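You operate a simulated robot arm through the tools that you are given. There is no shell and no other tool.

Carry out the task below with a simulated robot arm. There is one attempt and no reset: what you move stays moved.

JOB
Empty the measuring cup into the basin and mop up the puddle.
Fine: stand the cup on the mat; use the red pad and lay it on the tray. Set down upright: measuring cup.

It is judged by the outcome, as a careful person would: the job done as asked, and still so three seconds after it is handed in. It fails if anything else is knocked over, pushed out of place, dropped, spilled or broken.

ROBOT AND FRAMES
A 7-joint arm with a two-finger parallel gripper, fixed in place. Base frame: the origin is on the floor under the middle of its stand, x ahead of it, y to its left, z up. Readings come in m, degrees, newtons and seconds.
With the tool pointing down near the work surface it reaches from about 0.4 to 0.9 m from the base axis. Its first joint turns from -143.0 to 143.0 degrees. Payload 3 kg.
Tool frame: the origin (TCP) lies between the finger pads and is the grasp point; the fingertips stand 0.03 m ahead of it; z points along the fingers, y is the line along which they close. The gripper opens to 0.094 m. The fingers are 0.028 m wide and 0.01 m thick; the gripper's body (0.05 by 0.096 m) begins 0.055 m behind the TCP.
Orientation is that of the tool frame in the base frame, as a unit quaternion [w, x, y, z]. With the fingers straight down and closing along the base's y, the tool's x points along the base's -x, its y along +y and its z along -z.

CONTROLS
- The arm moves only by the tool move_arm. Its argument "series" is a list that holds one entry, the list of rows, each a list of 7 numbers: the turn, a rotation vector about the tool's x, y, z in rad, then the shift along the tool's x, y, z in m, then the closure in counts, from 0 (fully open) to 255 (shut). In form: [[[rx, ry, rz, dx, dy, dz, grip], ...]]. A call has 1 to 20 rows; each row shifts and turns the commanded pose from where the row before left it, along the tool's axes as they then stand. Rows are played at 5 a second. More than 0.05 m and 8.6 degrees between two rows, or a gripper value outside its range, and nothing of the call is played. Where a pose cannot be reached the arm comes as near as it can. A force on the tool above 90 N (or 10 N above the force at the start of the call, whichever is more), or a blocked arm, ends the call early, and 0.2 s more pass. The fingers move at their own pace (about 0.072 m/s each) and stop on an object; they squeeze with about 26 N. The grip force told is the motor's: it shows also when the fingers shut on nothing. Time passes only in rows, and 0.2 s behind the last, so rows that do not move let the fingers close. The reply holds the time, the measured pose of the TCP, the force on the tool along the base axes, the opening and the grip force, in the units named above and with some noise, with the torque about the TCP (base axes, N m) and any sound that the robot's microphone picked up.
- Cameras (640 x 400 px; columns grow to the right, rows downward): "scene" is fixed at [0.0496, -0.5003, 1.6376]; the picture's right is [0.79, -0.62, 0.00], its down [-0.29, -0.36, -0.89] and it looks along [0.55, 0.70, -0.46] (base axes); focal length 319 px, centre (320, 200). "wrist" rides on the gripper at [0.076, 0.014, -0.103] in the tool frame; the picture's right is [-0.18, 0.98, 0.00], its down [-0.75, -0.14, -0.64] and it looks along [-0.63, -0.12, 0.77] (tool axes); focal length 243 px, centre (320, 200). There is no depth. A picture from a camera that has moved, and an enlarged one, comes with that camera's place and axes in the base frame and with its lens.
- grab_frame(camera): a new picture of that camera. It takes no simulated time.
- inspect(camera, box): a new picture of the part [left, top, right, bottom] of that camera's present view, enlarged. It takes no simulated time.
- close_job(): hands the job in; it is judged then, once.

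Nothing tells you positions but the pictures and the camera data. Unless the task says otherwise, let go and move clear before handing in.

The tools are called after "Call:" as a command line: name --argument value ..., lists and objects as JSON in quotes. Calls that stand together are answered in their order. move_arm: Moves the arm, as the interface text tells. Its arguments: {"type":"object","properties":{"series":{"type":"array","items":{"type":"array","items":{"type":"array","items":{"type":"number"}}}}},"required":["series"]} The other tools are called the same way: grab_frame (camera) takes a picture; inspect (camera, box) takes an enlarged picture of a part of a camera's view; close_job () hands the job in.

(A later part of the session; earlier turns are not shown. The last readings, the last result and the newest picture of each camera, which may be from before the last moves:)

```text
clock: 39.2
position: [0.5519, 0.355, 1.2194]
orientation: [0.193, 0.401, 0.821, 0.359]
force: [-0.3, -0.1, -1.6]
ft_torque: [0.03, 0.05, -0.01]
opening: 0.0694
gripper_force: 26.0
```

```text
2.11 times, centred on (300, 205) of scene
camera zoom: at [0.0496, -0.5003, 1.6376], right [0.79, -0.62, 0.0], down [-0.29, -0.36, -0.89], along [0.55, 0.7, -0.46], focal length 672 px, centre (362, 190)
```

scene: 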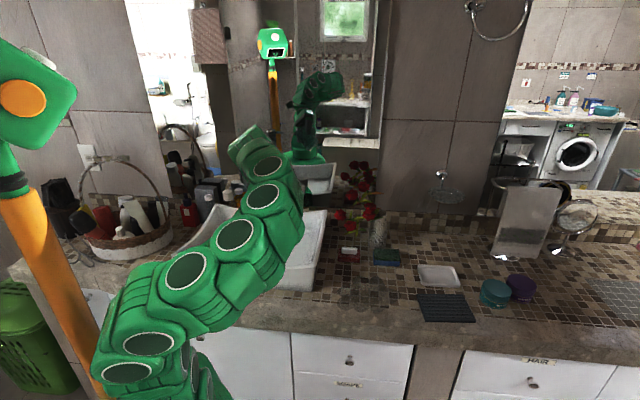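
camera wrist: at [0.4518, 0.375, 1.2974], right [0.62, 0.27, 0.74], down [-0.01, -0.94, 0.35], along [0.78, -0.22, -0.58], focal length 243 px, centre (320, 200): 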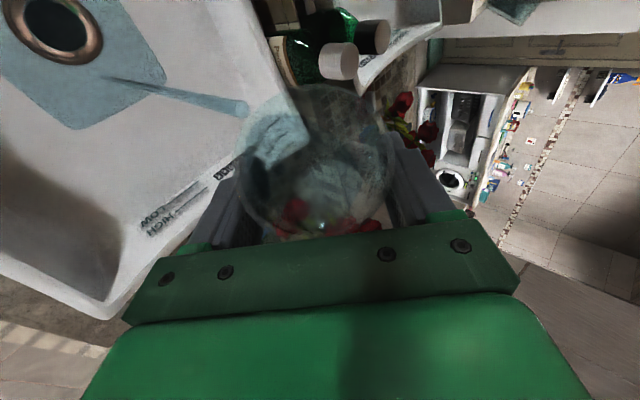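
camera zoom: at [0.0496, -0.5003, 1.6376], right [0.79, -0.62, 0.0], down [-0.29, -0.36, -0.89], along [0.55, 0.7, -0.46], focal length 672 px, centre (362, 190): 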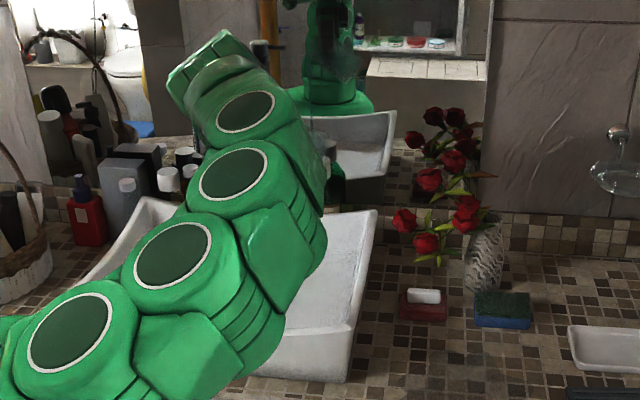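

The stream is running into the basin near the drain. I'll keep rolling.

Call:
move_arm --series '[[[0, 0, 0, 0, 0, 0, 255], [0, 0, -0.06, 0, 0, 0, 255], [0, 0, -0.06, 0, 0, 0, 255], [0, 0, -0.06, 0, 0, 0, 255], [0, 0, -0.06, 0, 0, 0, 255], [0, 0, -0.06, 0, 0, 0, 255], [0, 0, -0.06, 0, 0, 0, 255], [0, 0, -0.06, 0, 0, 0, 255], [0, 0, -0.06, 0, 0, 0, 255], [0, 0, -0.06, 0, 0, 0, 255], [0, 0, -0.06, 0, 0, 0, 255], [0, 0, -0.06, 0, 0, 0, 255], [0, 0, -0.06, 0, 0, 0, 255], [0, 0, -0.06, 0, 0, 0, 255], [0, 0, -0.06, 0, 0, 0, 255], [0, 0, 0, 0, 0, 0, 255]]]'

Call:
grab_frame --camera "wrist"

```text
clock: 42.6
position: [0.5527, 0.3553, 1.2202]
orientation: [0.323, 0.031, 0.913, 0.249]
force: [-0.3, 0.4, 0.0]
ft_torque: [-0.01, 0.03, -0.01]
opening: 0.0693
gripper_force: 25.7
```

```text
taken
camera wrist: at [0.4287, 0.3375, 1.2518], right [0.04, 0.82, 0.57], down [0.22, -0.57, 0.79], along [0.97, 0.09, -0.21], focal length 243 px, centre (320, 200)
```

wrist: 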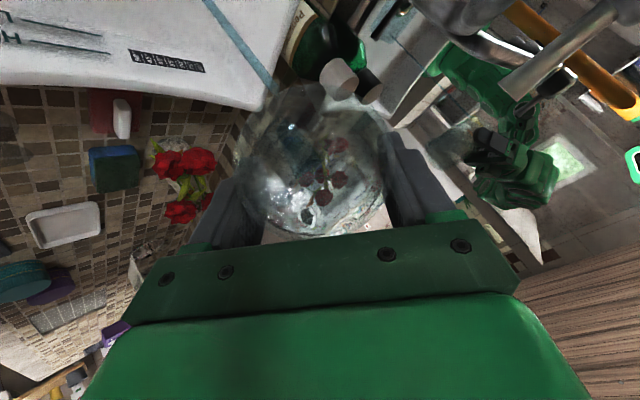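

Most of the water is out, since the measured load has dropped to about zero. Now I'll pitch the tool up to tip the cup well past horizontal and drain the rest.

Call:
move_arm --series '[[[-0.051, -0.0617, 0, 0, 0, 0, 255], [-0.051, -0.0617, 0, 0, 0, 0, 255], [-0.051, -0.0617, 0, 0, 0, 0, 255], [-0.051, -0.0617, 0, 0, 0, 0, 255], [-0.051, -0.0617, 0, 0, 0, 0, 255], [-0.051, -0.0617, 0, 0, 0, 0, 255], [0, 0, 0, 0, 0, 0, 255]]]'

Call:
grab_frame --camera "wrist"

Call:
grab_frame --camera "scene"

```text
clock: 44.2
position: [0.5519, 0.3552, 1.2192]
orientation: [0.485, 0.027, 0.789, 0.375]
force: [-0.3, 0.5, -1.4]
ft_torque: [0.0, 0.02, 0.03]
opening: 0.0693
gripper_force: 26.1
```

```text
taken
camera wrist: at [0.4266, 0.3361, 1.1976], right [-0.22, 0.63, 0.75], down [-0.06, -0.77, 0.63], along [0.97, 0.09, 0.21], focal length 243 px, centre (320, 200)
```

wrist: 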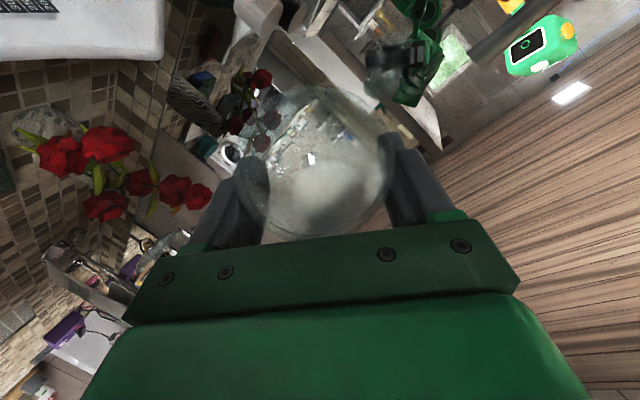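

```text
taken
```

scene: 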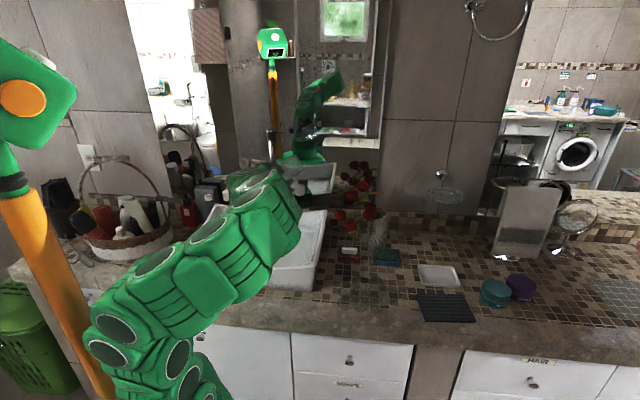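

The cup looks empty, with a tilt of about 113°. I'll tilt a little more and hold to let the drips fall.

Call:
move_arm --series '[[[0, 0, -0.07, 0, 0, 0, 255], [0, 0, -0.07, 0, 0, 0, 255], [0, 0, -0.07, 0, 0, 0, 255], [0, 0, -0.07, 0, 0, 0, 255], [0, 0, -0.07, 0, 0, 0, 255], [0, 0, 0, 0, 0, 0, 255], [0, 0, 0, 0, 0, 0, 255], [0, 0, 0, 0, 0, 0, 255], [0, 0, 0, 0, 0, 0, 255], [0, 0, 0, 0, 0, 0, 255], [0, 0, 0, 0, 0, 0, 255], [0, 0, 0, 0, 0, 0, 255]]]'

Call:
grab_frame --camera "wrist"

```text
clock: 46.8
position: [0.5515, 0.354, 1.2185]
orientation: [0.543, -0.109, 0.783, 0.284]
force: [0.2, 0.4, -1.1]
ft_torque: [0.02, 0.04, 0.02]
opening: 0.0691
gripper_force: 25.6
```

```text
taken
camera wrist: at [0.4356, 0.317, 1.1806], right [-0.4, 0.78, 0.49], down [-0.15, -0.58, 0.8], along [0.9, 0.25, 0.35], focal length 243 px, centre (320, 200)
```

wrist: 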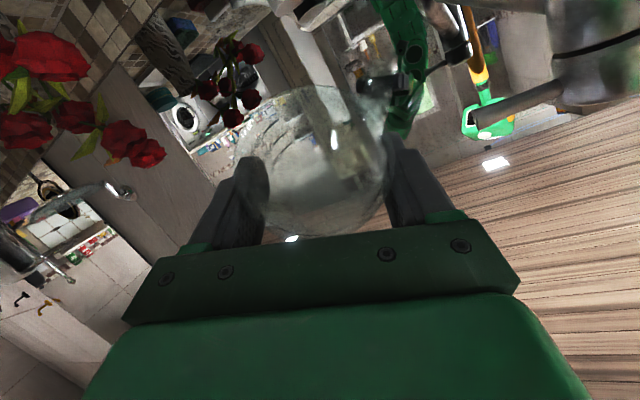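

The cup is empty. I'll now reverse the motion to bring it upright again.

Call:
move_arm --series '[[[0, 0, 0.14, 0, 0, 0, 255], [0, 0, 0.14, 0, 0, 0, 255], [0, 0, 0.07, 0, 0, 0, 255], [0.051, 0.0617, 0, 0, 0, 0, 255], [0.051, 0.0617, 0, 0, 0, 0, 255], [0.051, 0.0617, 0, 0, 0, 0, 255], [0.051, 0.0617, 0, 0, 0, 0, 255], [0.051, 0.0617, 0, 0, 0, 0, 255], [0.051, 0.0617, 0, 0, 0, 0, 255], [0, 0, 0.14, 0, 0, 0, 255], [0, 0, 0.14, 0, 0, 0, 255], [0, 0, 0.14, 0, 0, 0, 255], [0, 0, 0.14, 0, 0, 0, 255], [0, 0, 0.14, 0, 0, 0, 255], [0, 0, 0.14, 0, 0, 0, 255], [0, 0, 0.14, 0, 0, 0, 255], [0, 0, 0.14, 0, 0, 0, 255], [0, 0, 0.14, 0, 0, 0, 255], [0, 0, 0.14, 0, 0, 0, 255]]]'

Call:
move_arm --series '[[[0, 0, 0.14, 0, 0, 0, 255], [0, 0, 0.14, 0, 0, 0, 255], [0, 0, 0.14, 0, 0, 0, 255], [0, 0, 0.14, 0, 0, 0, 255], [0, 0, 0.14, 0, 0, 0, 255], [0, 0, 0.14, 0, 0, 0, 255], [0, 0, 0.14, 0, 0, 0, 255], [0, 0, 0.07, 0, 0, 0, 255], [0, 0, 0, 0, 0, 0, 255]]]'

Call:
grab_frame --camera "wrist"

Call:
grab_frame --camera "scene"

```text
clock: 50.8
position: [0.5525, 0.3541, 1.2205]
orientation: [0.086, 0.612, 0.678, 0.398]
force: [-0.7, 0.3, -1.5]
ft_torque: [-0.02, 0.04, -0.01]
opening: 0.0691
gripper_force: 25.6
```

```text
clock: 52.8
position: [0.5516, 0.3542, 1.2189]
orientation: [-0.126, 0.87, 0.28, 0.387]
force: [0.4, -0.8, -0.2]
ft_torque: [-0.01, -0.02, -0.01]
opening: 0.069
gripper_force: 25.9
```

```text
taken
camera wrist: at [0.54, 0.3257, 1.3454], right [0.47, -0.87, -0.14], down [-0.88, -0.46, -0.13], along [0.05, 0.18, -0.98], focal length 243 px, centre (320, 200)
```

wrist: 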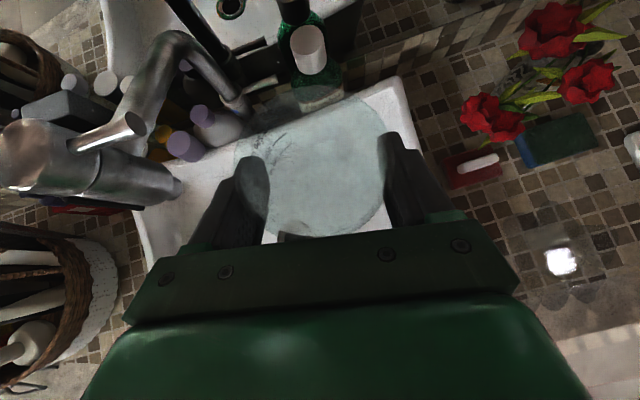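

```text
taken
```

scene: 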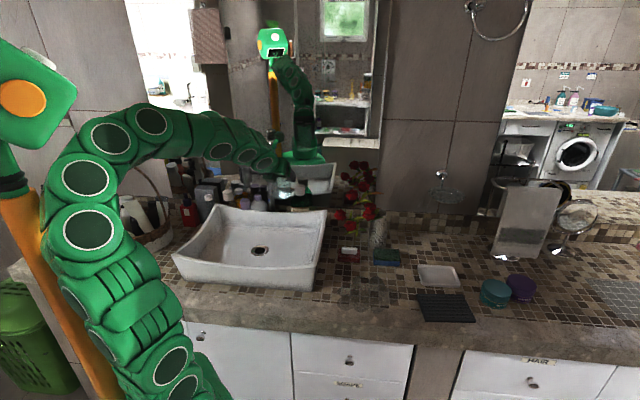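

The cup is upright and empty. I'll check its seating in the gripper before swinging over to the mat.

Call:
inspect --camera "scene" --box '[220, 140, 320, 220]'

Call:
inspect --camera "wrist" --box '[200, 60, 440, 260]'

Call:
inspect --camera "scene" --box '[320, 230, 480, 330]'

```text
5.00 times, centred on (270, 180) of scene
camera zoom: at [0.0496, -0.5003, 1.6376], right [0.79, -0.62, 0.0], down [-0.29, -0.36, -0.89], along [0.55, 0.7, -0.46], focal length 1597 px, centre (570, 300)
```

zoom: 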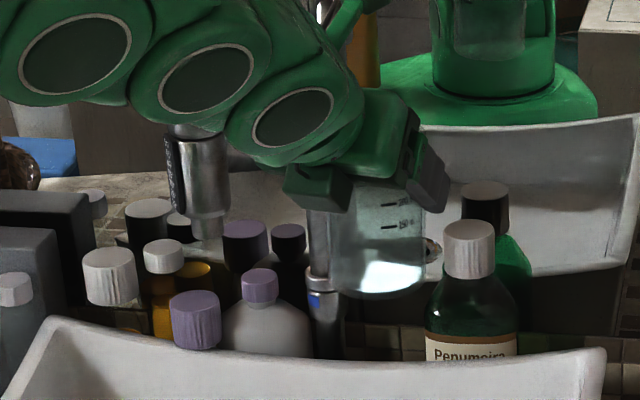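

```text
2.00 times, centred on (320, 160) of wrist
camera zoom: at [0.54, 0.3257, 1.3454], right [0.47, -0.87, -0.14], down [-0.88, -0.46, -0.13], along [0.05, 0.18, -0.98], focal length 485 px, centre (320, 280)
```

zoom: 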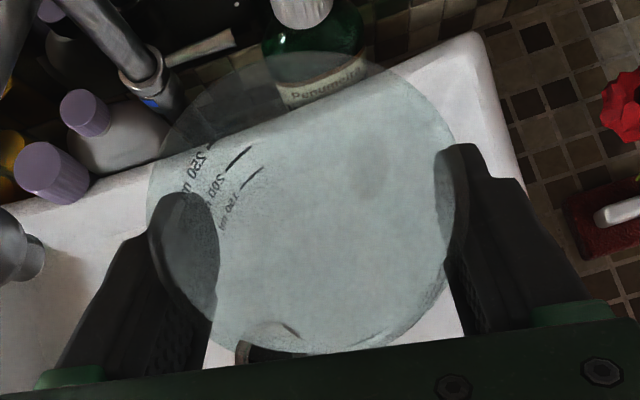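

```text
4.00 times, centred on (400, 280) of scene
camera zoom: at [0.0496, -0.5003, 1.6376], right [0.79, -0.62, 0.0], down [-0.29, -0.36, -0.89], along [0.55, 0.7, -0.46], focal length 1278 px, centre (0, -120)
```

zoom: 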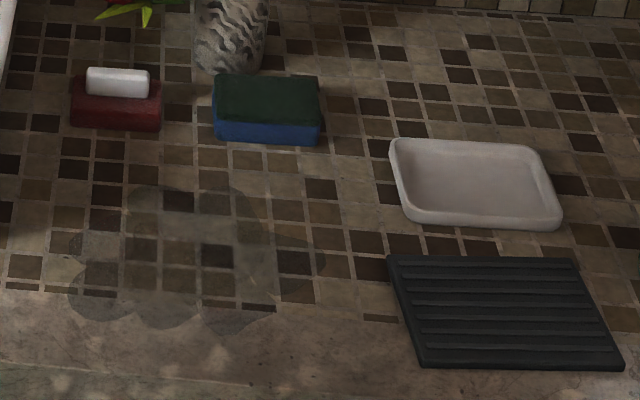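

The cup is upright and dry, and the puddle now shows clearly, spanning about x 0.56–0.77 and y -0.05–0.12. I'll swing back right toward the mat at height.

Call:
move_arm --series '[[[-0.0223, 0, 0.02, 0, 0.0198, 0, 255], [-0.0446, 0, 0.0401, 0, 0.0396, 0, 255], [-0.0446, 0, 0.0401, 0, 0.0396, 0, 255], [-0.0446, 0, 0.0401, 0, 0.0396, 0, 255], [-0.0446, 0, 0.0401, 0, 0.0396, 0, 255], [-0.0446, 0, 0.0401, 0, 0.0396, 0, 255], [-0.0446, 0, 0.0401, 0, 0.0396, 0, 255], [-0.0446, 0, 0.0401, 0, 0.0396, 0, 255], [-0.0446, 0, 0.0401, 0, 0.0396, 0, 255], [-0.0446, 0, 0.0401, 0, 0.0396, 0, 255], [-0.0446, 0, 0.0401, 0, 0.0396, 0, 255], [-0.0446, 0, 0.0401, 0, 0.0396, 0, 255], [-0.0446, 0, 0.0401, 0, 0.0396, 0, 255], [-0.0223, 0, 0.02, 0, 0.0198, 0, 255], [0, 0, 0, 0, 0, 0, 255]]]'

Call:
grab_frame --camera "wrist"

Call:
grab_frame --camera "scene"

```text
clock: 56.0
position: [0.6835, -0.1317, 1.2201]
orientation: [0.033, 0.911, -0.073, 0.405]
force: [0.4, 0.2, -0.2]
ft_torque: [0.0, 0.04, 0.01]
opening: 0.0686
gripper_force: 25.1
```

```text
taken
camera wrist: at [0.6564, -0.1443, 1.3454], right [-0.28, -0.95, -0.14], down [-0.95, 0.29, -0.13], along [0.16, 0.09, -0.98], focal length 243 px, centre (320, 200)
```

wrist: 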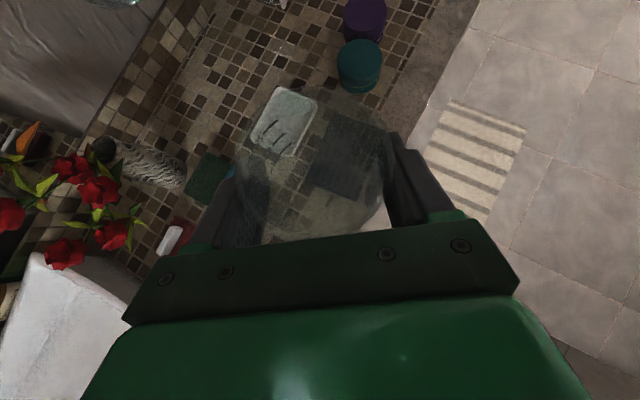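

```text
taken
```

scene: 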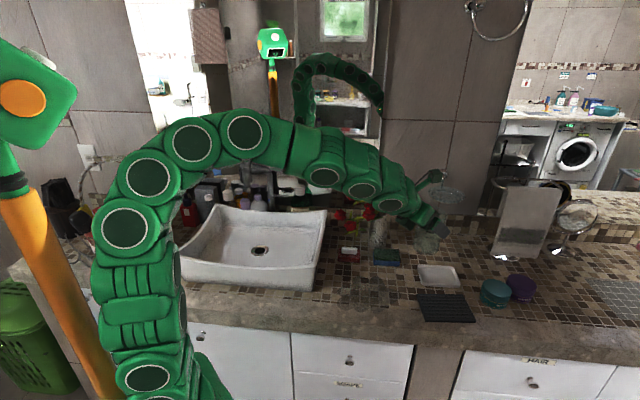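

Now I'll refine the mat position from this view.

Call:
inspect --camera "wrist" --box '[220, 60, 440, 220]'

Call:
inspect --camera "scene" --box '[390, 230, 500, 330]'

```text
2.50 times, centred on (330, 140) of wrist
camera zoom: at [0.6564, -0.1443, 1.3454], right [-0.28, -0.95, -0.14], down [-0.95, 0.29, -0.13], along [0.16, 0.09, -0.98], focal length 606 px, centre (295, 350)
```

zoom: 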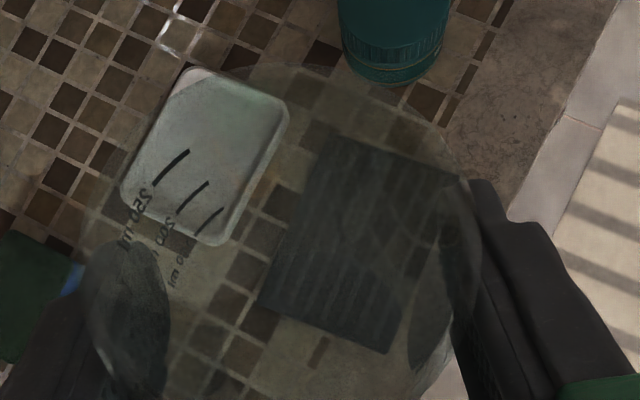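

```text
4.00 times, centred on (445, 280) of scene
camera zoom: at [0.0496, -0.5003, 1.6376], right [0.79, -0.62, 0.0], down [-0.29, -0.36, -0.89], along [0.55, 0.7, -0.46], focal length 1278 px, centre (-180, -120)
```

zoom: 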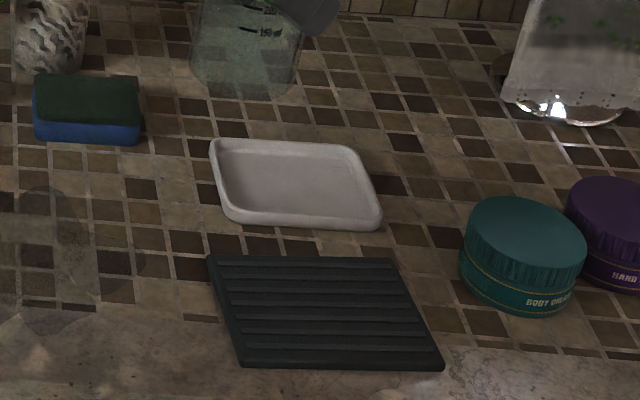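

The mat top is at about z 0.895, centred near (0.798, -0.173). Moving above it and down to a few centimetres over the mat.

Call:
move_arm --series '[[[0, 0, 0, -0.009, 0.0026, 0.02755, 255], [0, 0, 0, -0.009, 0.0026, 0.02755, 255], [0, 0, 0, -0.009, 0.0026, 0.02755, 255], [0, 0, 0, -0.009, 0.0026, 0.02755, 255], [0, 0, 0, -0.009, 0.0026, 0.02755, 255], [0, 0, 0, -0.009, 0.0026, 0.02755, 255], [0, 0, 0, -0.009, 0.0026, 0.02755, 255], [0, 0, 0, -0.009, 0.0026, 0.02755, 255], [0, 0, 0, 0, 0, 0, 255]]]'

Call:
grab_frame --camera "wrist"

Call:
inspect --camera "scene" --box '[370, 200, 530, 340]'

```text
clock: 58.0
position: [0.7928, -0.1698, 1.019]
orientation: [0.032, 0.911, -0.072, 0.406]
force: [-0.1, -0.5, -0.3]
ft_torque: [-0.02, 0.0, 0.03]
opening: 0.0691
gripper_force: 26.3
```

```text
taken
camera wrist: at [0.767, -0.1822, 1.1445], right [-0.28, -0.95, -0.14], down [-0.95, 0.29, -0.13], along [0.16, 0.09, -0.98], focal length 243 px, centre (320, 200)
```

wrist: 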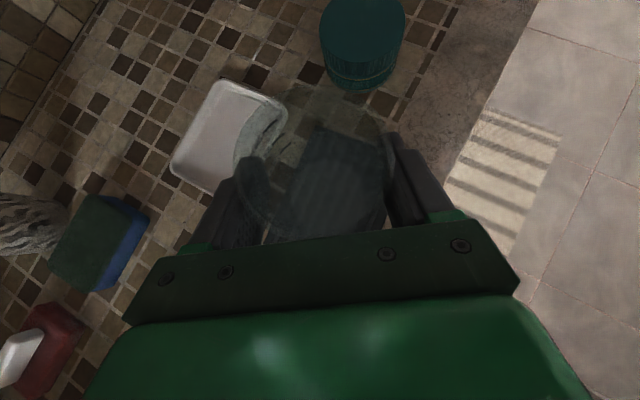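

```text
2.86 times, centred on (450, 270) of scene
camera zoom: at [0.0496, -0.5003, 1.6376], right [0.79, -0.62, 0.0], down [-0.29, -0.36, -0.89], along [0.55, 0.7, -0.46], focal length 913 px, centre (-51, 0)
```

zoom: 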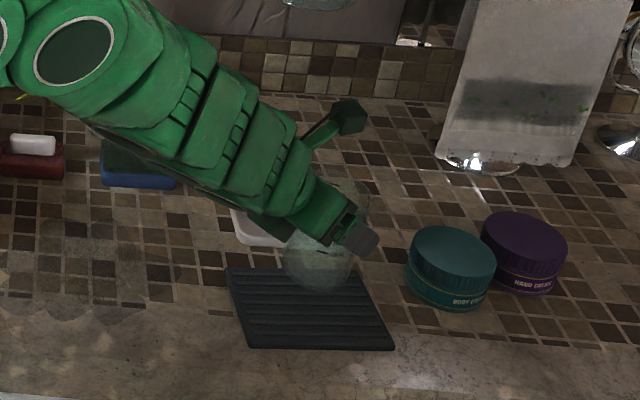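

The cup hangs right over the mat centre, with its base about 4 cm above it. I'll lower it slowly, watching the force.

Call:
move_arm --series '[[[0, 0, 0, -0.0056, 0, 0.005, 255], [0, 0, 0, -0.0056, 0, 0.005, 255], [0, 0, 0, -0.0056, 0, 0.005, 255], [0, 0, 0, -0.0037, 0, 0.0034, 255], [0, 0, 0, 0, 0, 0, 255]]]'

Call:
inspect --camera "scene" --box '[390, 230, 490, 320]'

```text
clock: 59.2
position: [0.7927, -0.1684, 0.9895]
orientation: [0.032, 0.911, -0.072, 0.406]
force: [-0.2, -0.1, -0.2]
ft_torque: [0.02, 0.01, -0.01]
opening: 0.0689
gripper_force: 25.6
```

```text
4.44 times, centred on (440, 275) of scene
camera zoom: at [0.0496, -0.5003, 1.6376], right [0.79, -0.62, 0.0], down [-0.29, -0.36, -0.89], along [0.55, 0.7, -0.46], focal length 1420 px, centre (-213, -133)
```

zoom: 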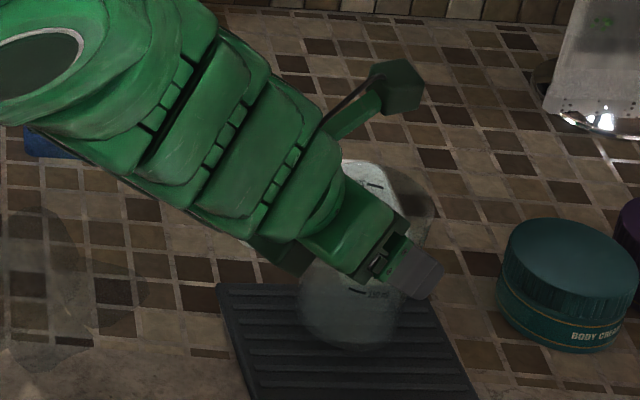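

Still no contact. I'll keep lowering in small steps.

Call:
move_arm --series '[[[0, 0, 0, -0.003, 0, 0.0027, 255], [0, 0, 0, -0.003, 0, 0.0027, 255], [0, 0, 0, 0, 0, 0, 255]]]'

Call:
move_arm --series '[[[0, 0, 0, -0.0022, 0, 0.002, 255], [0, 0, 0, 0, 0, 0, 255]]]'

Call:
move_arm --series '[[[0, 0, 0, -0.0022, 0, 0.002, 255], [0, 0, 0, 0, 0, 0, 255]]]'

```text
clock: 60.0
position: [0.7946, -0.1678, 0.9821]
orientation: [0.032, 0.911, -0.072, 0.405]
force: [0.5, -0.2, -0.1]
ft_torque: [0.0, 0.01, 0.0]
opening: 0.0692
gripper_force: 25.9
```

```text
clock: 60.6
position: [0.7922, -0.1688, 0.9795]
orientation: [0.032, 0.911, -0.072, 0.406]
force: [0.3, 0.4, 0.3]
ft_torque: [0.0, 0.01, 0.01]
opening: 0.0687
gripper_force: 26.6
```

```text
clock: 61.2
position: [0.7934, -0.1681, 0.9769]
orientation: [0.032, 0.911, -0.072, 0.405]
force: [-0.1, 0.0, -0.2]
ft_torque: [0.01, 0.0, 0.0]
opening: 0.0689
gripper_force: 26.1
```

Call:
move_arm --series '[[[0, 0, 0, -0.0022, 0, 0.002, 255], [0, 0, 0, 0, 0, 0, 255]]]'

Call:
move_arm --series '[[[0, 0, 0, -0.0022, 0, 0.002, 255], [0, 0, 0, 0, 0, 0, 255]]]'

Call:
inspect --camera "scene" --box '[400, 250, 480, 320]'

```text
clock: 61.8
position: [0.7922, -0.1682, 0.9725]
orientation: [0.032, 0.911, -0.073, 0.406]
force: [0.4, 0.3, -1.1]
ft_torque: [0.01, 0.01, -0.04]
opening: 0.069
gripper_force: 26.5
```

```text
clock: 62.4
position: [0.794, -0.169, 0.9713]
orientation: [0.032, 0.91, -0.072, 0.406]
force: [0.4, 0.0, 8.3]
ft_torque: [-0.23, 0.05, 0.01]
opening: 0.0689
gripper_force: 26.0
```

```text
5.71 times, centred on (440, 285) of scene
camera zoom: at [0.0496, -0.5003, 1.6376], right [0.79, -0.62, 0.0], down [-0.29, -0.36, -0.89], along [0.55, 0.7, -0.46], focal length 1825 px, centre (-366, -286)
```

zoom: 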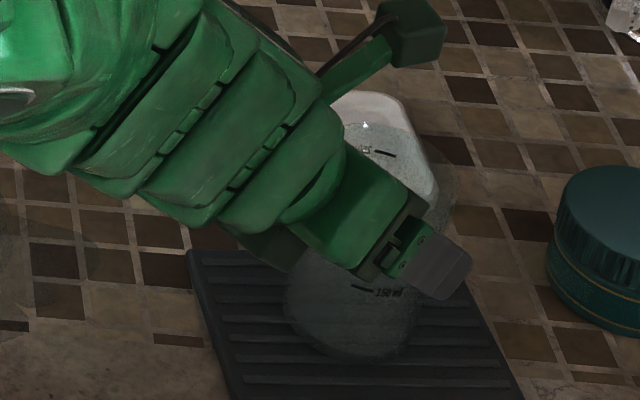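

Contact with the mat shows at about 8 N. I'll release gently.

Call:
move_arm --series '[[[0, 0, 0, 0, 0, 0, 50], [0, 0, 0, 0, 0, 0, 30], [0, 0, 0, 0, 0, 0, 0], [0, 0, 0, 0, 0, 0, 0], [0, 0, 0, 0, 0, 0, 0]]]'

Call:
grab_frame --camera "wrist"

Call:
inspect --camera "scene" --box '[400, 250, 480, 320]'

```text
clock: 63.6
position: [0.7925, -0.1689, 0.9694]
orientation: [0.032, 0.911, -0.072, 0.406]
force: [0.2, -0.5, 1.1]
ft_torque: [-0.01, 0.0, 0.01]
opening: 0.0943
gripper_force: 0.1
```

```text
taken
camera wrist: at [0.7663, -0.1806, 1.0964], right [-0.28, -0.95, -0.14], down [-0.95, 0.29, -0.13], along [0.16, 0.09, -0.98], focal length 243 px, centre (320, 200)
```

wrist: 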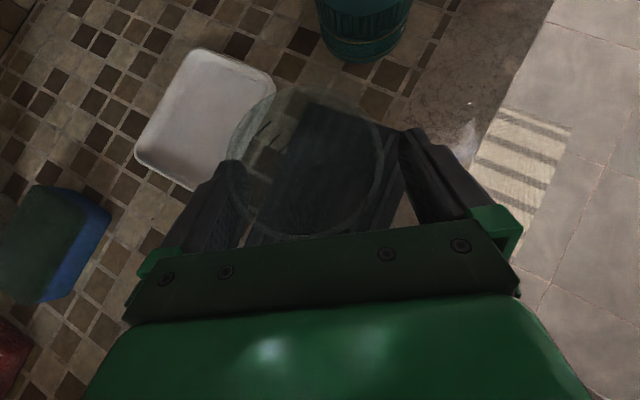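

```text
5.71 times, centred on (440, 285) of scene
camera zoom: at [0.0496, -0.5003, 1.6376], right [0.79, -0.62, 0.0], down [-0.29, -0.36, -0.89], along [0.55, 0.7, -0.46], focal length 1825 px, centre (-366, -286)
```

zoom: 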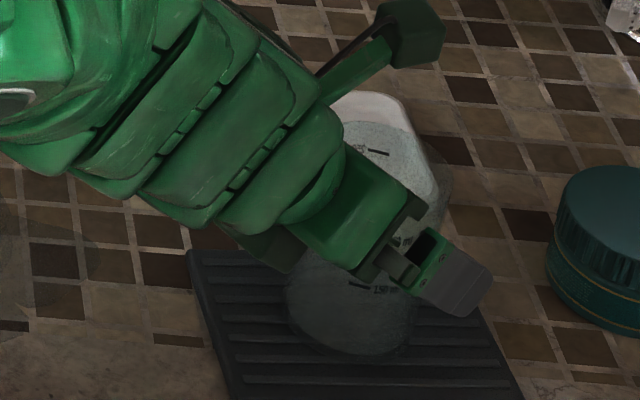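

The cup stands free on the mat. I'll retreat straight back along the fingers.

Call:
move_arm --series '[[[0, 0, 0, 0, 0, -0.008, 0], [0, 0, 0, 0, 0, -0.015, 0], [0, 0, 0, 0, 0, -0.02, 0], [0, 0, 0, 0, 0, -0.02, 0], [0, 0, 0, 0, 0, -0.02, 0], [0, 0, 0, 0, 0, -0.025, 0], [0, 0, 0, 0.015, 0, -0.03, 0], [0, 0, 0, 0.015, 0, -0.03, 0], [0, 0, 0, 0, 0, 0, 0]]]'

Call:
grab_frame --camera "wrist"

Call:
grab_frame --camera "scene"

```text
clock: 65.6
position: [0.6884, -0.1535, 1.1064]
orientation: [0.032, 0.91, -0.072, 0.406]
force: [-0.7, -0.3, 0.4]
ft_torque: [0.01, -0.03, 0.0]
opening: 0.094
gripper_force: 0.0
```

```text
taken
camera wrist: at [0.662, -0.1651, 1.2312], right [-0.28, -0.95, -0.14], down [-0.95, 0.29, -0.13], along [0.16, 0.09, -0.98], focal length 243 px, centre (320, 200)
```

wrist: 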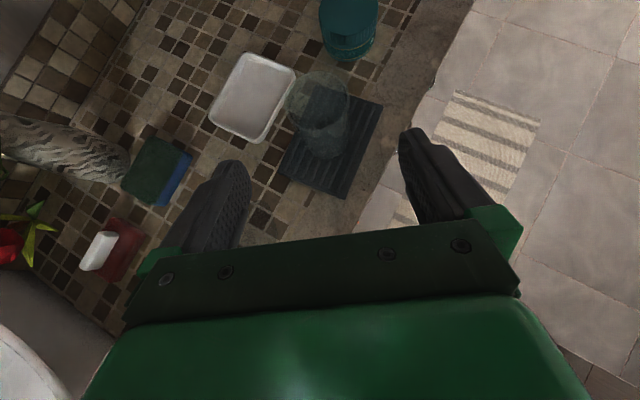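

```text
taken
```

scene: 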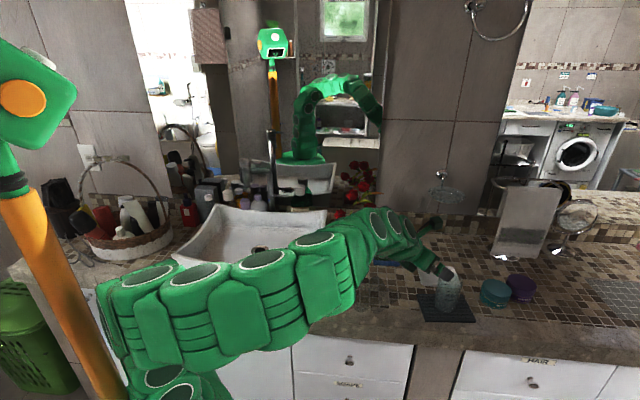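

The cup stands upright on the mat, clear of the gripper. Next is the red pad, so I'll swing over to look closely at it, its handle and the roses beside it.

Call:
move_arm --series '[[[0.0223, 0, -0.02, 0.003, -0.0212, -0.016, 0], [0.0446, 0, -0.0401, 0.003, -0.0423, -0.016, 0], [0.0446, 0, -0.0401, 0.003, -0.0413, -0.016, 0], [0.0446, 0, -0.0401, 0.003, -0.0403, -0.016, 0], [0.0446, 0, -0.0401, 0.003, -0.0393, -0.016, 0], [0.0446, 0, -0.0401, 0.003, -0.0383, -0.016, 0], [0.0446, 0, -0.0401, 0.003, -0.0378, -0.016, 0], [0, 0, 0, 0, 0, 0, 0]]]'

Call:
grab_frame --camera "wrist"

Call:
inspect --camera "wrist" --box '[220, 60, 440, 220]'

```text
clock: 67.4
position: [0.6188, 0.1069, 1.1945]
orientation: [-0.047, 0.907, 0.106, 0.405]
force: [0.7, 0.5, 0.2]
ft_torque: [0.0, -0.01, -0.01]
opening: 0.0943
gripper_force: 0.0
```

```text
taken
camera wrist: at [0.5975, 0.0856, 1.3199], right [0.11, -0.98, -0.14], down [-0.99, -0.09, -0.13], along [0.12, 0.15, -0.98], focal length 243 px, centre (320, 200)
```

wrist: 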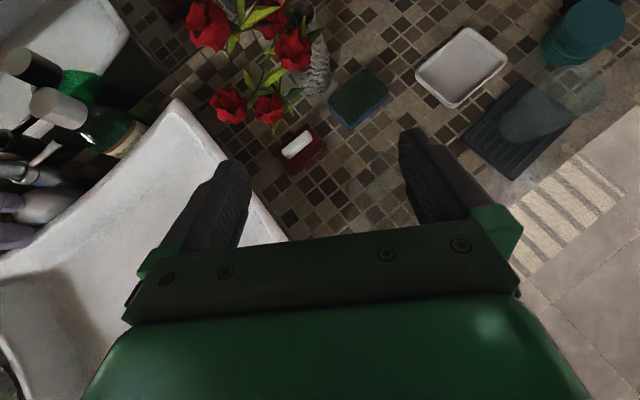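

```text
2.50 times, centred on (330, 140) of wrist
camera zoom: at [0.5975, 0.0856, 1.3199], right [0.11, -0.98, -0.14], down [-0.99, -0.09, -0.13], along [0.12, 0.15, -0.98], focal length 606 px, centre (295, 350)
```

zoom: 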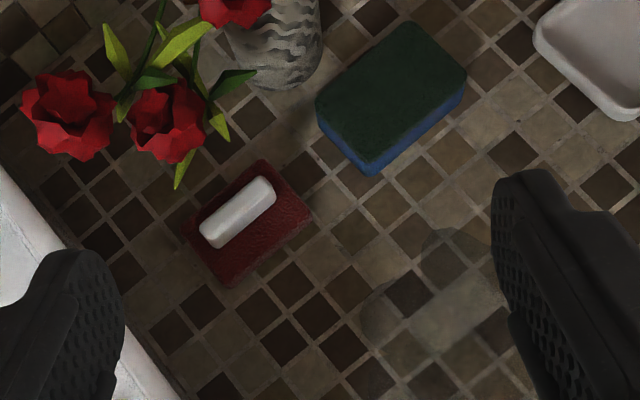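

I put the pad at about (0.739, 0.195), 0.08 × 0.056 m and 0.028 m thick, with its handle's top near z 0.928 and its long axis at about -45°. Roses and leaves overhang it from behind. I'll come in from the front at a tilt, gripping the handle by its ends, so the wrist camera needs to be underneath; rolling back 180° at height first.

Call:
move_arm --series '[[[0, 0, -0.15, 0, 0, 0, 0], [0, 0, -0.15, 0, 0, 0, 0], [0, 0, -0.15, 0, 0, 0, 0], [0, 0, -0.15, 0, 0, 0, 0], [0, 0, -0.15, 0, 0, 0, 0], [0, 0, -0.15, 0, 0, 0, 0], [0, 0, -0.15, 0, 0, 0, 0], [0, 0, -0.15, 0, 0, 0, 0], [0, 0, -0.15, 0, 0, 0, 0], [0, 0, -0.15, 0, 0, 0, 0], [0, 0, -0.15, 0, 0, 0, 0], [0, 0, -0.15, 0, 0, 0, 0], [0, 0, -0.15, 0, 0, 0, 0], [0, 0, -0.15, 0, 0, 0, 0], [0, 0, -0.15, 0, 0, 0, 0], [0, 0, -0.15, 0, 0, 0, 0], [0, 0, -0.15, 0, 0, 0, 0], [0, 0, -0.15, 0, 0, 0, 0], [0, 0, -0.15, 0, 0, 0, 0], [0, 0, -0.15, 0, 0, 0, 0]]]'

Call:
grab_frame --camera "scene"

```text
clock: 71.6
position: [0.6191, 0.1078, 1.195]
orientation: [0.399, -0.041, 0.913, 0.076]
force: [1.0, 0.1, -0.2]
ft_torque: [0.01, 0.04, 0.0]
opening: 0.0941
gripper_force: 0.1
```

```text
taken
```

scene: 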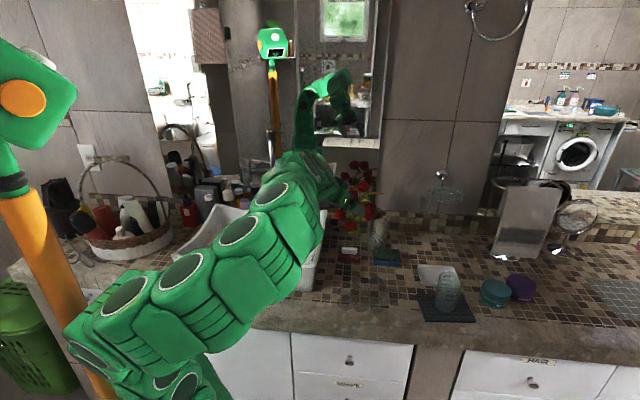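

The camera is now underneath. I'll turn the tool to azimuth 45° and pitch about 52°, perpendicular to the counter edge.

Call:
move_arm --series '[[[-0.061, 0.0327, -0.091, 0, 0, 0, 0], [-0.061, 0.0327, -0.091, 0, 0, 0, 0], [-0.061, 0.0327, -0.091, 0, 0, 0, 0], [-0.061, 0.0327, -0.091, 0, 0, 0, 0], [-0.061, 0.0327, -0.091, 0, 0, 0, 0], [-0.061, 0.0327, -0.091, 0, 0, 0, 0], [0, 0, 0, 0, 0, 0, 0]]]'

Call:
grab_frame --camera "wrist"

Call:
grab_frame --camera "scene"

```text
clock: 73.2
position: [0.5779, 0.1616, 1.1872]
orientation: [0.305, -0.351, 0.878, 0.117]
force: [0.8, 0.2, 0.5]
ft_torque: [0.02, 0.03, -0.04]
opening: 0.0939
gripper_force: 0.1
out of reach, approached as far as the arm can: row 5, 6
```

```text
taken
camera wrist: at [0.4775, 0.0853, 1.2221], right [-0.57, 0.81, 0.1], down [0.23, 0.04, 0.97], along [0.79, 0.58, -0.21], focal length 243 px, centre (320, 200)
```

wrist: 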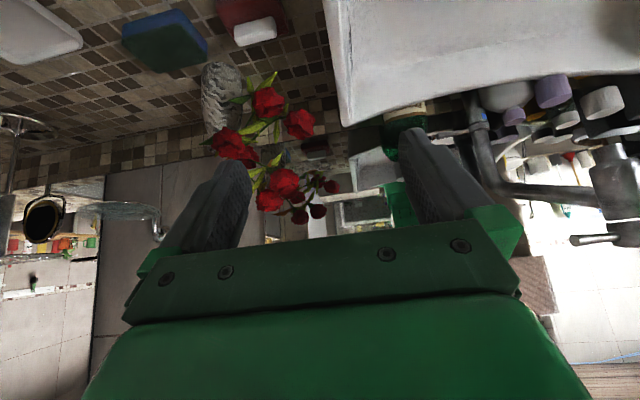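

```text
taken
```

scene: 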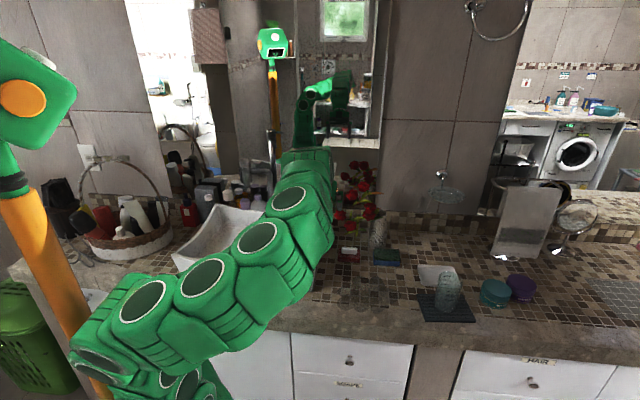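

The orientation is as wanted; only the position hit the inner limit. Now moving out to the pre-approach point in front of the pad.

Call:
move_arm --series '[[[0, 0, 0, 0.0097, -0.0171, 0.0308, 0], [0, 0, 0, 0.0097, -0.0171, 0.0308, 0], [0, 0, 0, 0.0097, -0.0171, 0.0308, 0], [0, 0, 0, 0.0097, -0.0171, 0.0308, 0], [0, 0, 0, 0.0097, -0.0171, 0.0308, 0], [0, 0, 0, 0, 0, 0, 0]]]'

Call:
grab_frame --camera "wrist"

Call:
grab_frame --camera "scene"

```text
clock: 74.6
position: [0.6391, 0.1786, 1.0228]
orientation: [0.304, -0.36, 0.873, 0.123]
force: [-0.1, 1.1, -0.7]
ft_torque: [0.04, -0.01, 0.0]
opening: 0.0941
gripper_force: 0.1
out of reach, approached as far as the arm can: row 1, 2, 3, 4, 5
```

```text
taken
camera wrist: at [0.5414, 0.0998, 1.0566], right [-0.59, 0.8, 0.11], down [0.23, 0.04, 0.97], along [0.77, 0.6, -0.21], focal length 243 px, centre (320, 200)
```

wrist: 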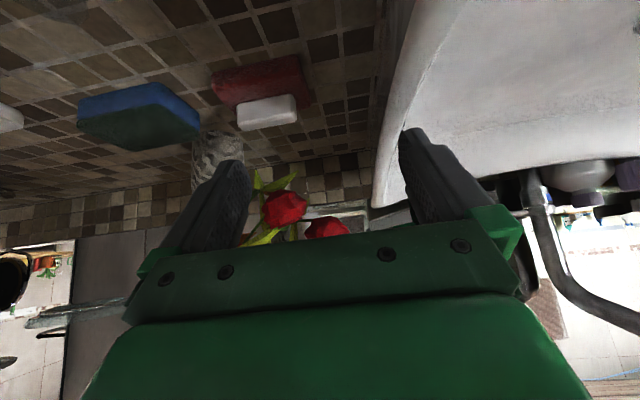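

```text
taken
```

scene: 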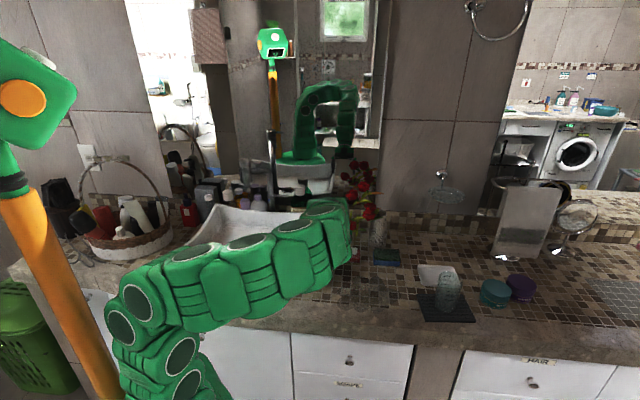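

The tool azimuth can only be about 28° more than the position's azimuth. Azimuth 38° still fits at the pad, so I'll yaw back slightly and shift right, away from the basin corner.

Call:
move_arm --series '[[[0.0175, 0, 0.0222, -0.0022, -0.012, -0.0028, 0], [0.0175, 0, 0.0222, -0.0022, -0.012, -0.0028, 0], [0.0175, 0, 0.0222, -0.0022, -0.012, -0.0028, 0], [0.0175, 0, 0.0222, -0.0022, -0.012, -0.0028, 0], [0, 0, 0, 0, 0, 0, 0]]]'

Call:
grab_frame --camera "wrist"

Call:
inspect --camera "scene" --box '[280, 170, 420, 290]'

```text
clock: 75.8
position: [0.6717, 0.1429, 1.0374]
orientation: [0.31, -0.311, 0.892, 0.107]
force: [-0.6, 0.4, -0.2]
ft_torque: [0.0, 0.02, -0.01]
opening: 0.094
gripper_force: 0.0
```

```text
taken
camera wrist: at [0.5667, 0.0765, 1.072], right [-0.5, 0.86, 0.11], down [0.24, 0.01, 0.97], along [0.83, 0.51, -0.21], focal length 243 px, centre (320, 200)
```

wrist: 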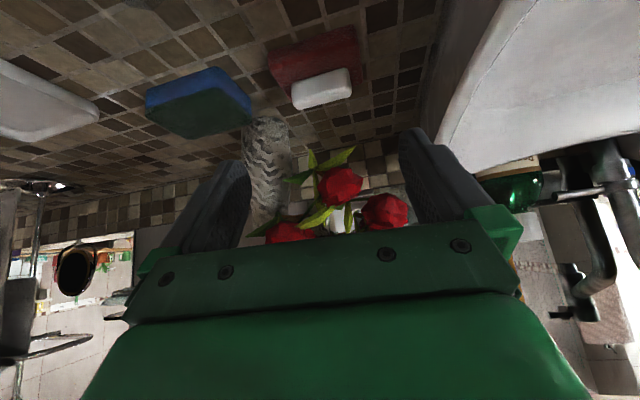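

```text
3.33 times, centred on (350, 230) of scene
camera zoom: at [0.0496, -0.5003, 1.6376], right [0.79, -0.62, 0.0], down [-0.29, -0.36, -0.89], along [0.55, 0.7, -0.46], focal length 1065 px, centre (220, 100)
```

zoom: 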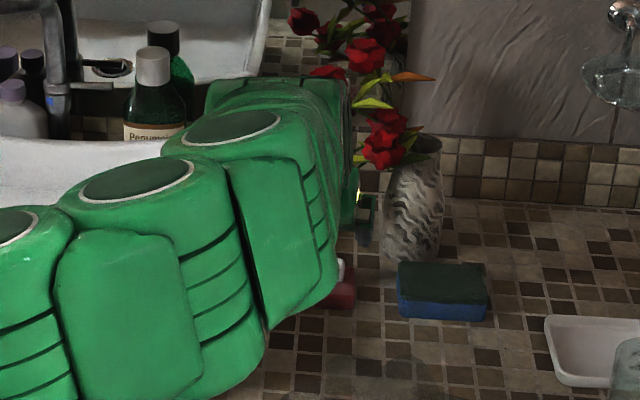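

The handle is straight ahead along the tool axis, and the roses and leaves are at least 2.5 cm clear of the path. Advancing most of the way to the handle.

Call:
move_arm --series '[[[0, 0, 0, 0.0002, 0.0003, 0.018, 0], [0, 0, 0, 0.0002, 0.0003, 0.018, 0], [0, 0, 0, 0.0002, 0.0003, 0.018, 0], [0, 0, 0, 0.0002, 0.0003, 0.018, 0], [0, 0, 0, 0.0002, 0.0003, 0.018, 0], [0, 0, 0, 0, 0, 0, 0]]]'

Call:
grab_frame --camera "wrist"

Call:
inspect --camera "scene" --box '[290, 180, 410, 280]'

```text
clock: 77.2
position: [0.7148, 0.178, 0.966]
orientation: [0.309, -0.311, 0.892, 0.107]
force: [-0.1, 0.2, 0.1]
ft_torque: [0.03, 0.03, 0.04]
opening: 0.0939
gripper_force: 0.0
```

```text
taken
camera wrist: at [0.6097, 0.1117, 1.001], right [-0.5, 0.86, 0.11], down [0.24, 0.01, 0.97], along [0.83, 0.51, -0.21], focal length 243 px, centre (320, 200)
```

wrist: 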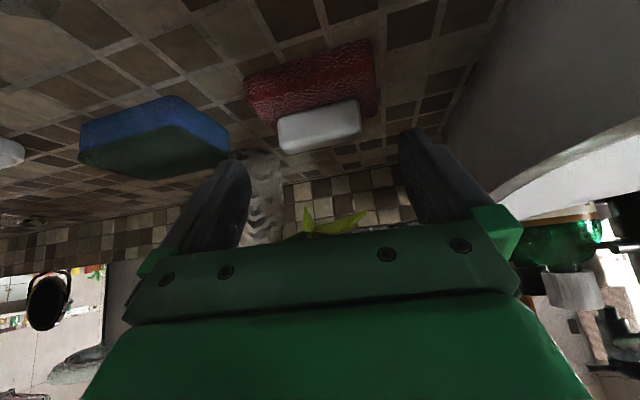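

```text
4.00 times, centred on (350, 230) of scene
camera zoom: at [0.0496, -0.5003, 1.6376], right [0.79, -0.62, 0.0], down [-0.29, -0.36, -0.89], along [0.55, 0.7, -0.46], focal length 1278 px, centre (200, 80)
```

zoom: 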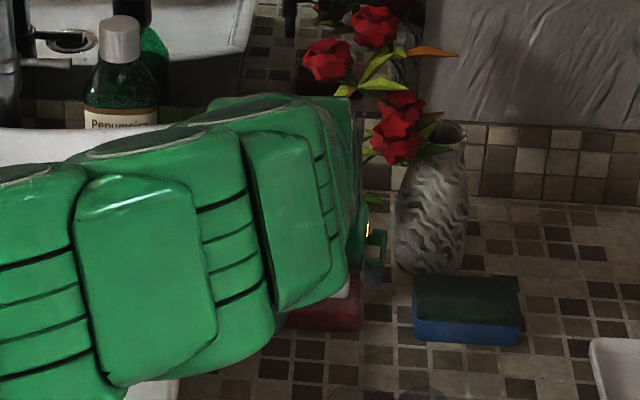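

The handle is centred between the fingers. Final 3 cm in small steps.

Call:
move_arm --series '[[[0, 0, 0, 0, 0.0003, 0.0075, 0], [0, 0, 0, 0, 0.0003, 0.0075, 0], [0, 0, 0, 0, 0.0003, 0.0075, 0], [0, 0, 0, 0, 0, 0, 0]]]'

Call:
grab_frame --camera "wrist"

Call:
inspect --camera "scene" --box '[320, 220, 400, 280]'

```text
clock: 78.2
position: [0.7245, 0.1884, 0.948]
orientation: [0.309, -0.312, 0.892, 0.107]
force: [-0.4, -1.2, 0.6]
ft_torque: [0.0, -0.03, 0.03]
opening: 0.0941
gripper_force: 0.1
```

```text
taken
camera wrist: at [0.6197, 0.1211, 0.9827], right [-0.5, 0.86, 0.11], down [0.24, 0.01, 0.97], along [0.83, 0.51, -0.21], focal length 243 px, centre (320, 200)
```

wrist: 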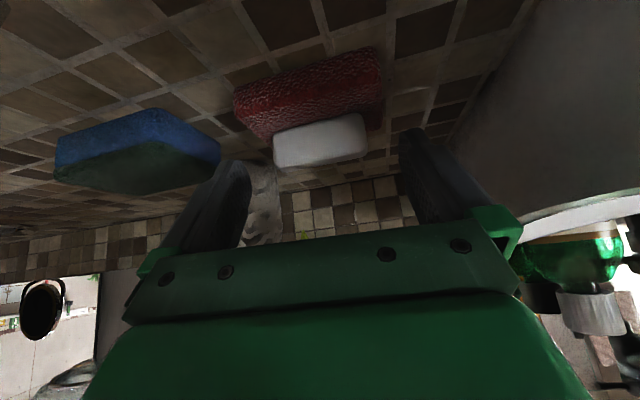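

```text
6.67 times, centred on (360, 250) of scene
camera zoom: at [0.0496, -0.5003, 1.6376], right [0.79, -0.62, 0.0], down [-0.29, -0.36, -0.89], along [0.55, 0.7, -0.46], focal length 2130 px, centre (53, -133)
```

zoom: 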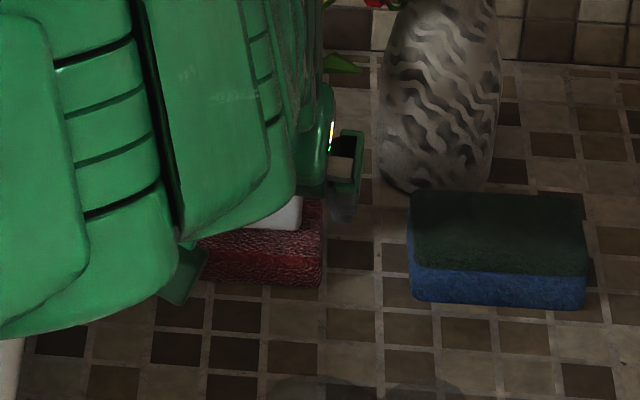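

Another 8 mm forward, checking for any contact.

Call:
move_arm --series '[[[0, 0, 0, 0, 0, 0.004, 0], [0, 0, 0, 0, 0, 0.004, 0], [0, 0, 0, 0, 0, 0, 0]]]'

Call:
inspect --camera "wrist" --box '[200, 40, 440, 230]'

Call:
inspect --camera "scene" --box '[330, 230, 390, 270]'

```text
clock: 79.0
position: [0.7291, 0.1926, 0.9426]
orientation: [0.309, -0.311, 0.892, 0.106]
force: [0.0, -0.7, 0.1]
ft_torque: [-0.01, 0.01, 0.01]
opening: 0.0942
gripper_force: 0.0
```

```text
2.11 times, centred on (320, 135) of wrist
camera zoom: at [0.6233, 0.125, 0.9762], right [-0.5, 0.86, 0.11], down [0.24, 0.01, 0.97], along [0.83, 0.51, -0.21], focal length 511 px, centre (320, 337)
```

zoom: 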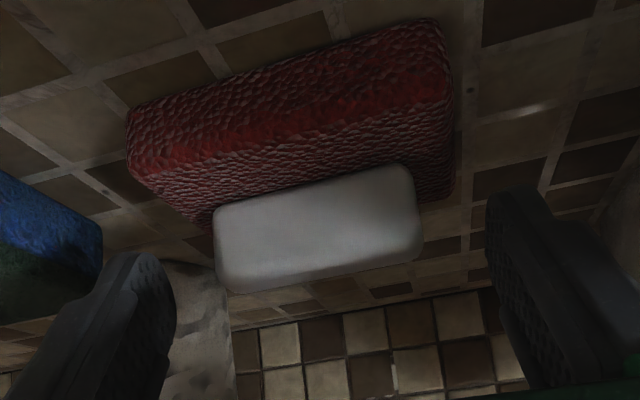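

```text
10.00 times, centred on (360, 250) of scene
camera zoom: at [0.0496, -0.5003, 1.6376], right [0.79, -0.62, 0.0], down [-0.29, -0.36, -0.89], along [0.55, 0.7, -0.46], focal length 3194 px, centre (-80, -300)
```

zoom: 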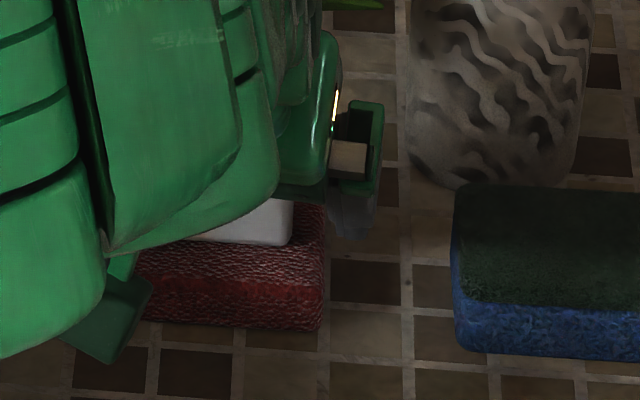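

The handle ends sit between the fingertips and nearly parallel to them. Closing the gripper on the handle.

Call:
move_arm --series '[[[0, 0, 0, 0, 0, 0, 60], [0, 0, 0, 0, 0, 0, 90], [0, 0, 0, 0, 0, 0, 130], [0, 0, 0, 0, 0, 0, 200], [0, 0, 0, 0, 0, 0, 255], [0, 0, 0, 0, 0, 0, 255]]]'

Call:
inspect --camera "wrist" --box '[200, 40, 440, 230]'

Call:
inspect --camera "scene" --box '[330, 230, 390, 270]'

```text
clock: 80.4
position: [0.7292, 0.1928, 0.9407]
orientation: [0.31, -0.311, 0.892, 0.106]
force: [0.1, -0.5, 1.7]
ft_torque: [0.0, 0.03, 0.03]
opening: 0.0593
gripper_force: 26.1
```

```text
2.11 times, centred on (320, 135) of wrist
camera zoom: at [0.6233, 0.125, 0.9761], right [-0.5, 0.86, 0.11], down [0.24, 0.01, 0.97], along [0.83, 0.51, -0.21], focal length 511 px, centre (320, 337)
```

zoom: 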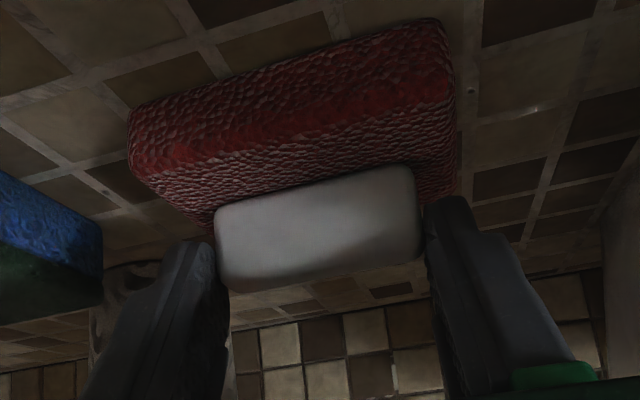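

```text
10.00 times, centred on (360, 250) of scene
camera zoom: at [0.0496, -0.5003, 1.6376], right [0.79, -0.62, 0.0], down [-0.29, -0.36, -0.89], along [0.55, 0.7, -0.46], focal length 3194 px, centre (-80, -300)
```

zoom: 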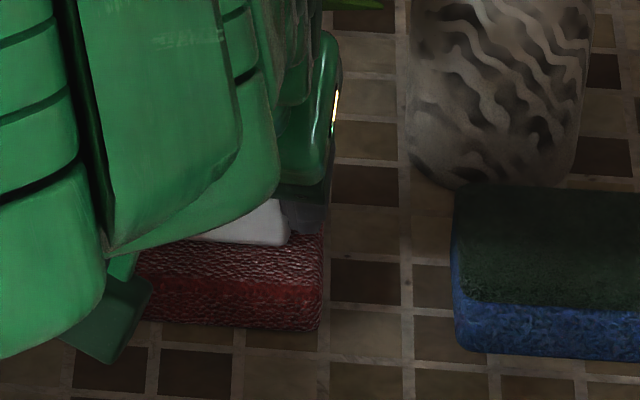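

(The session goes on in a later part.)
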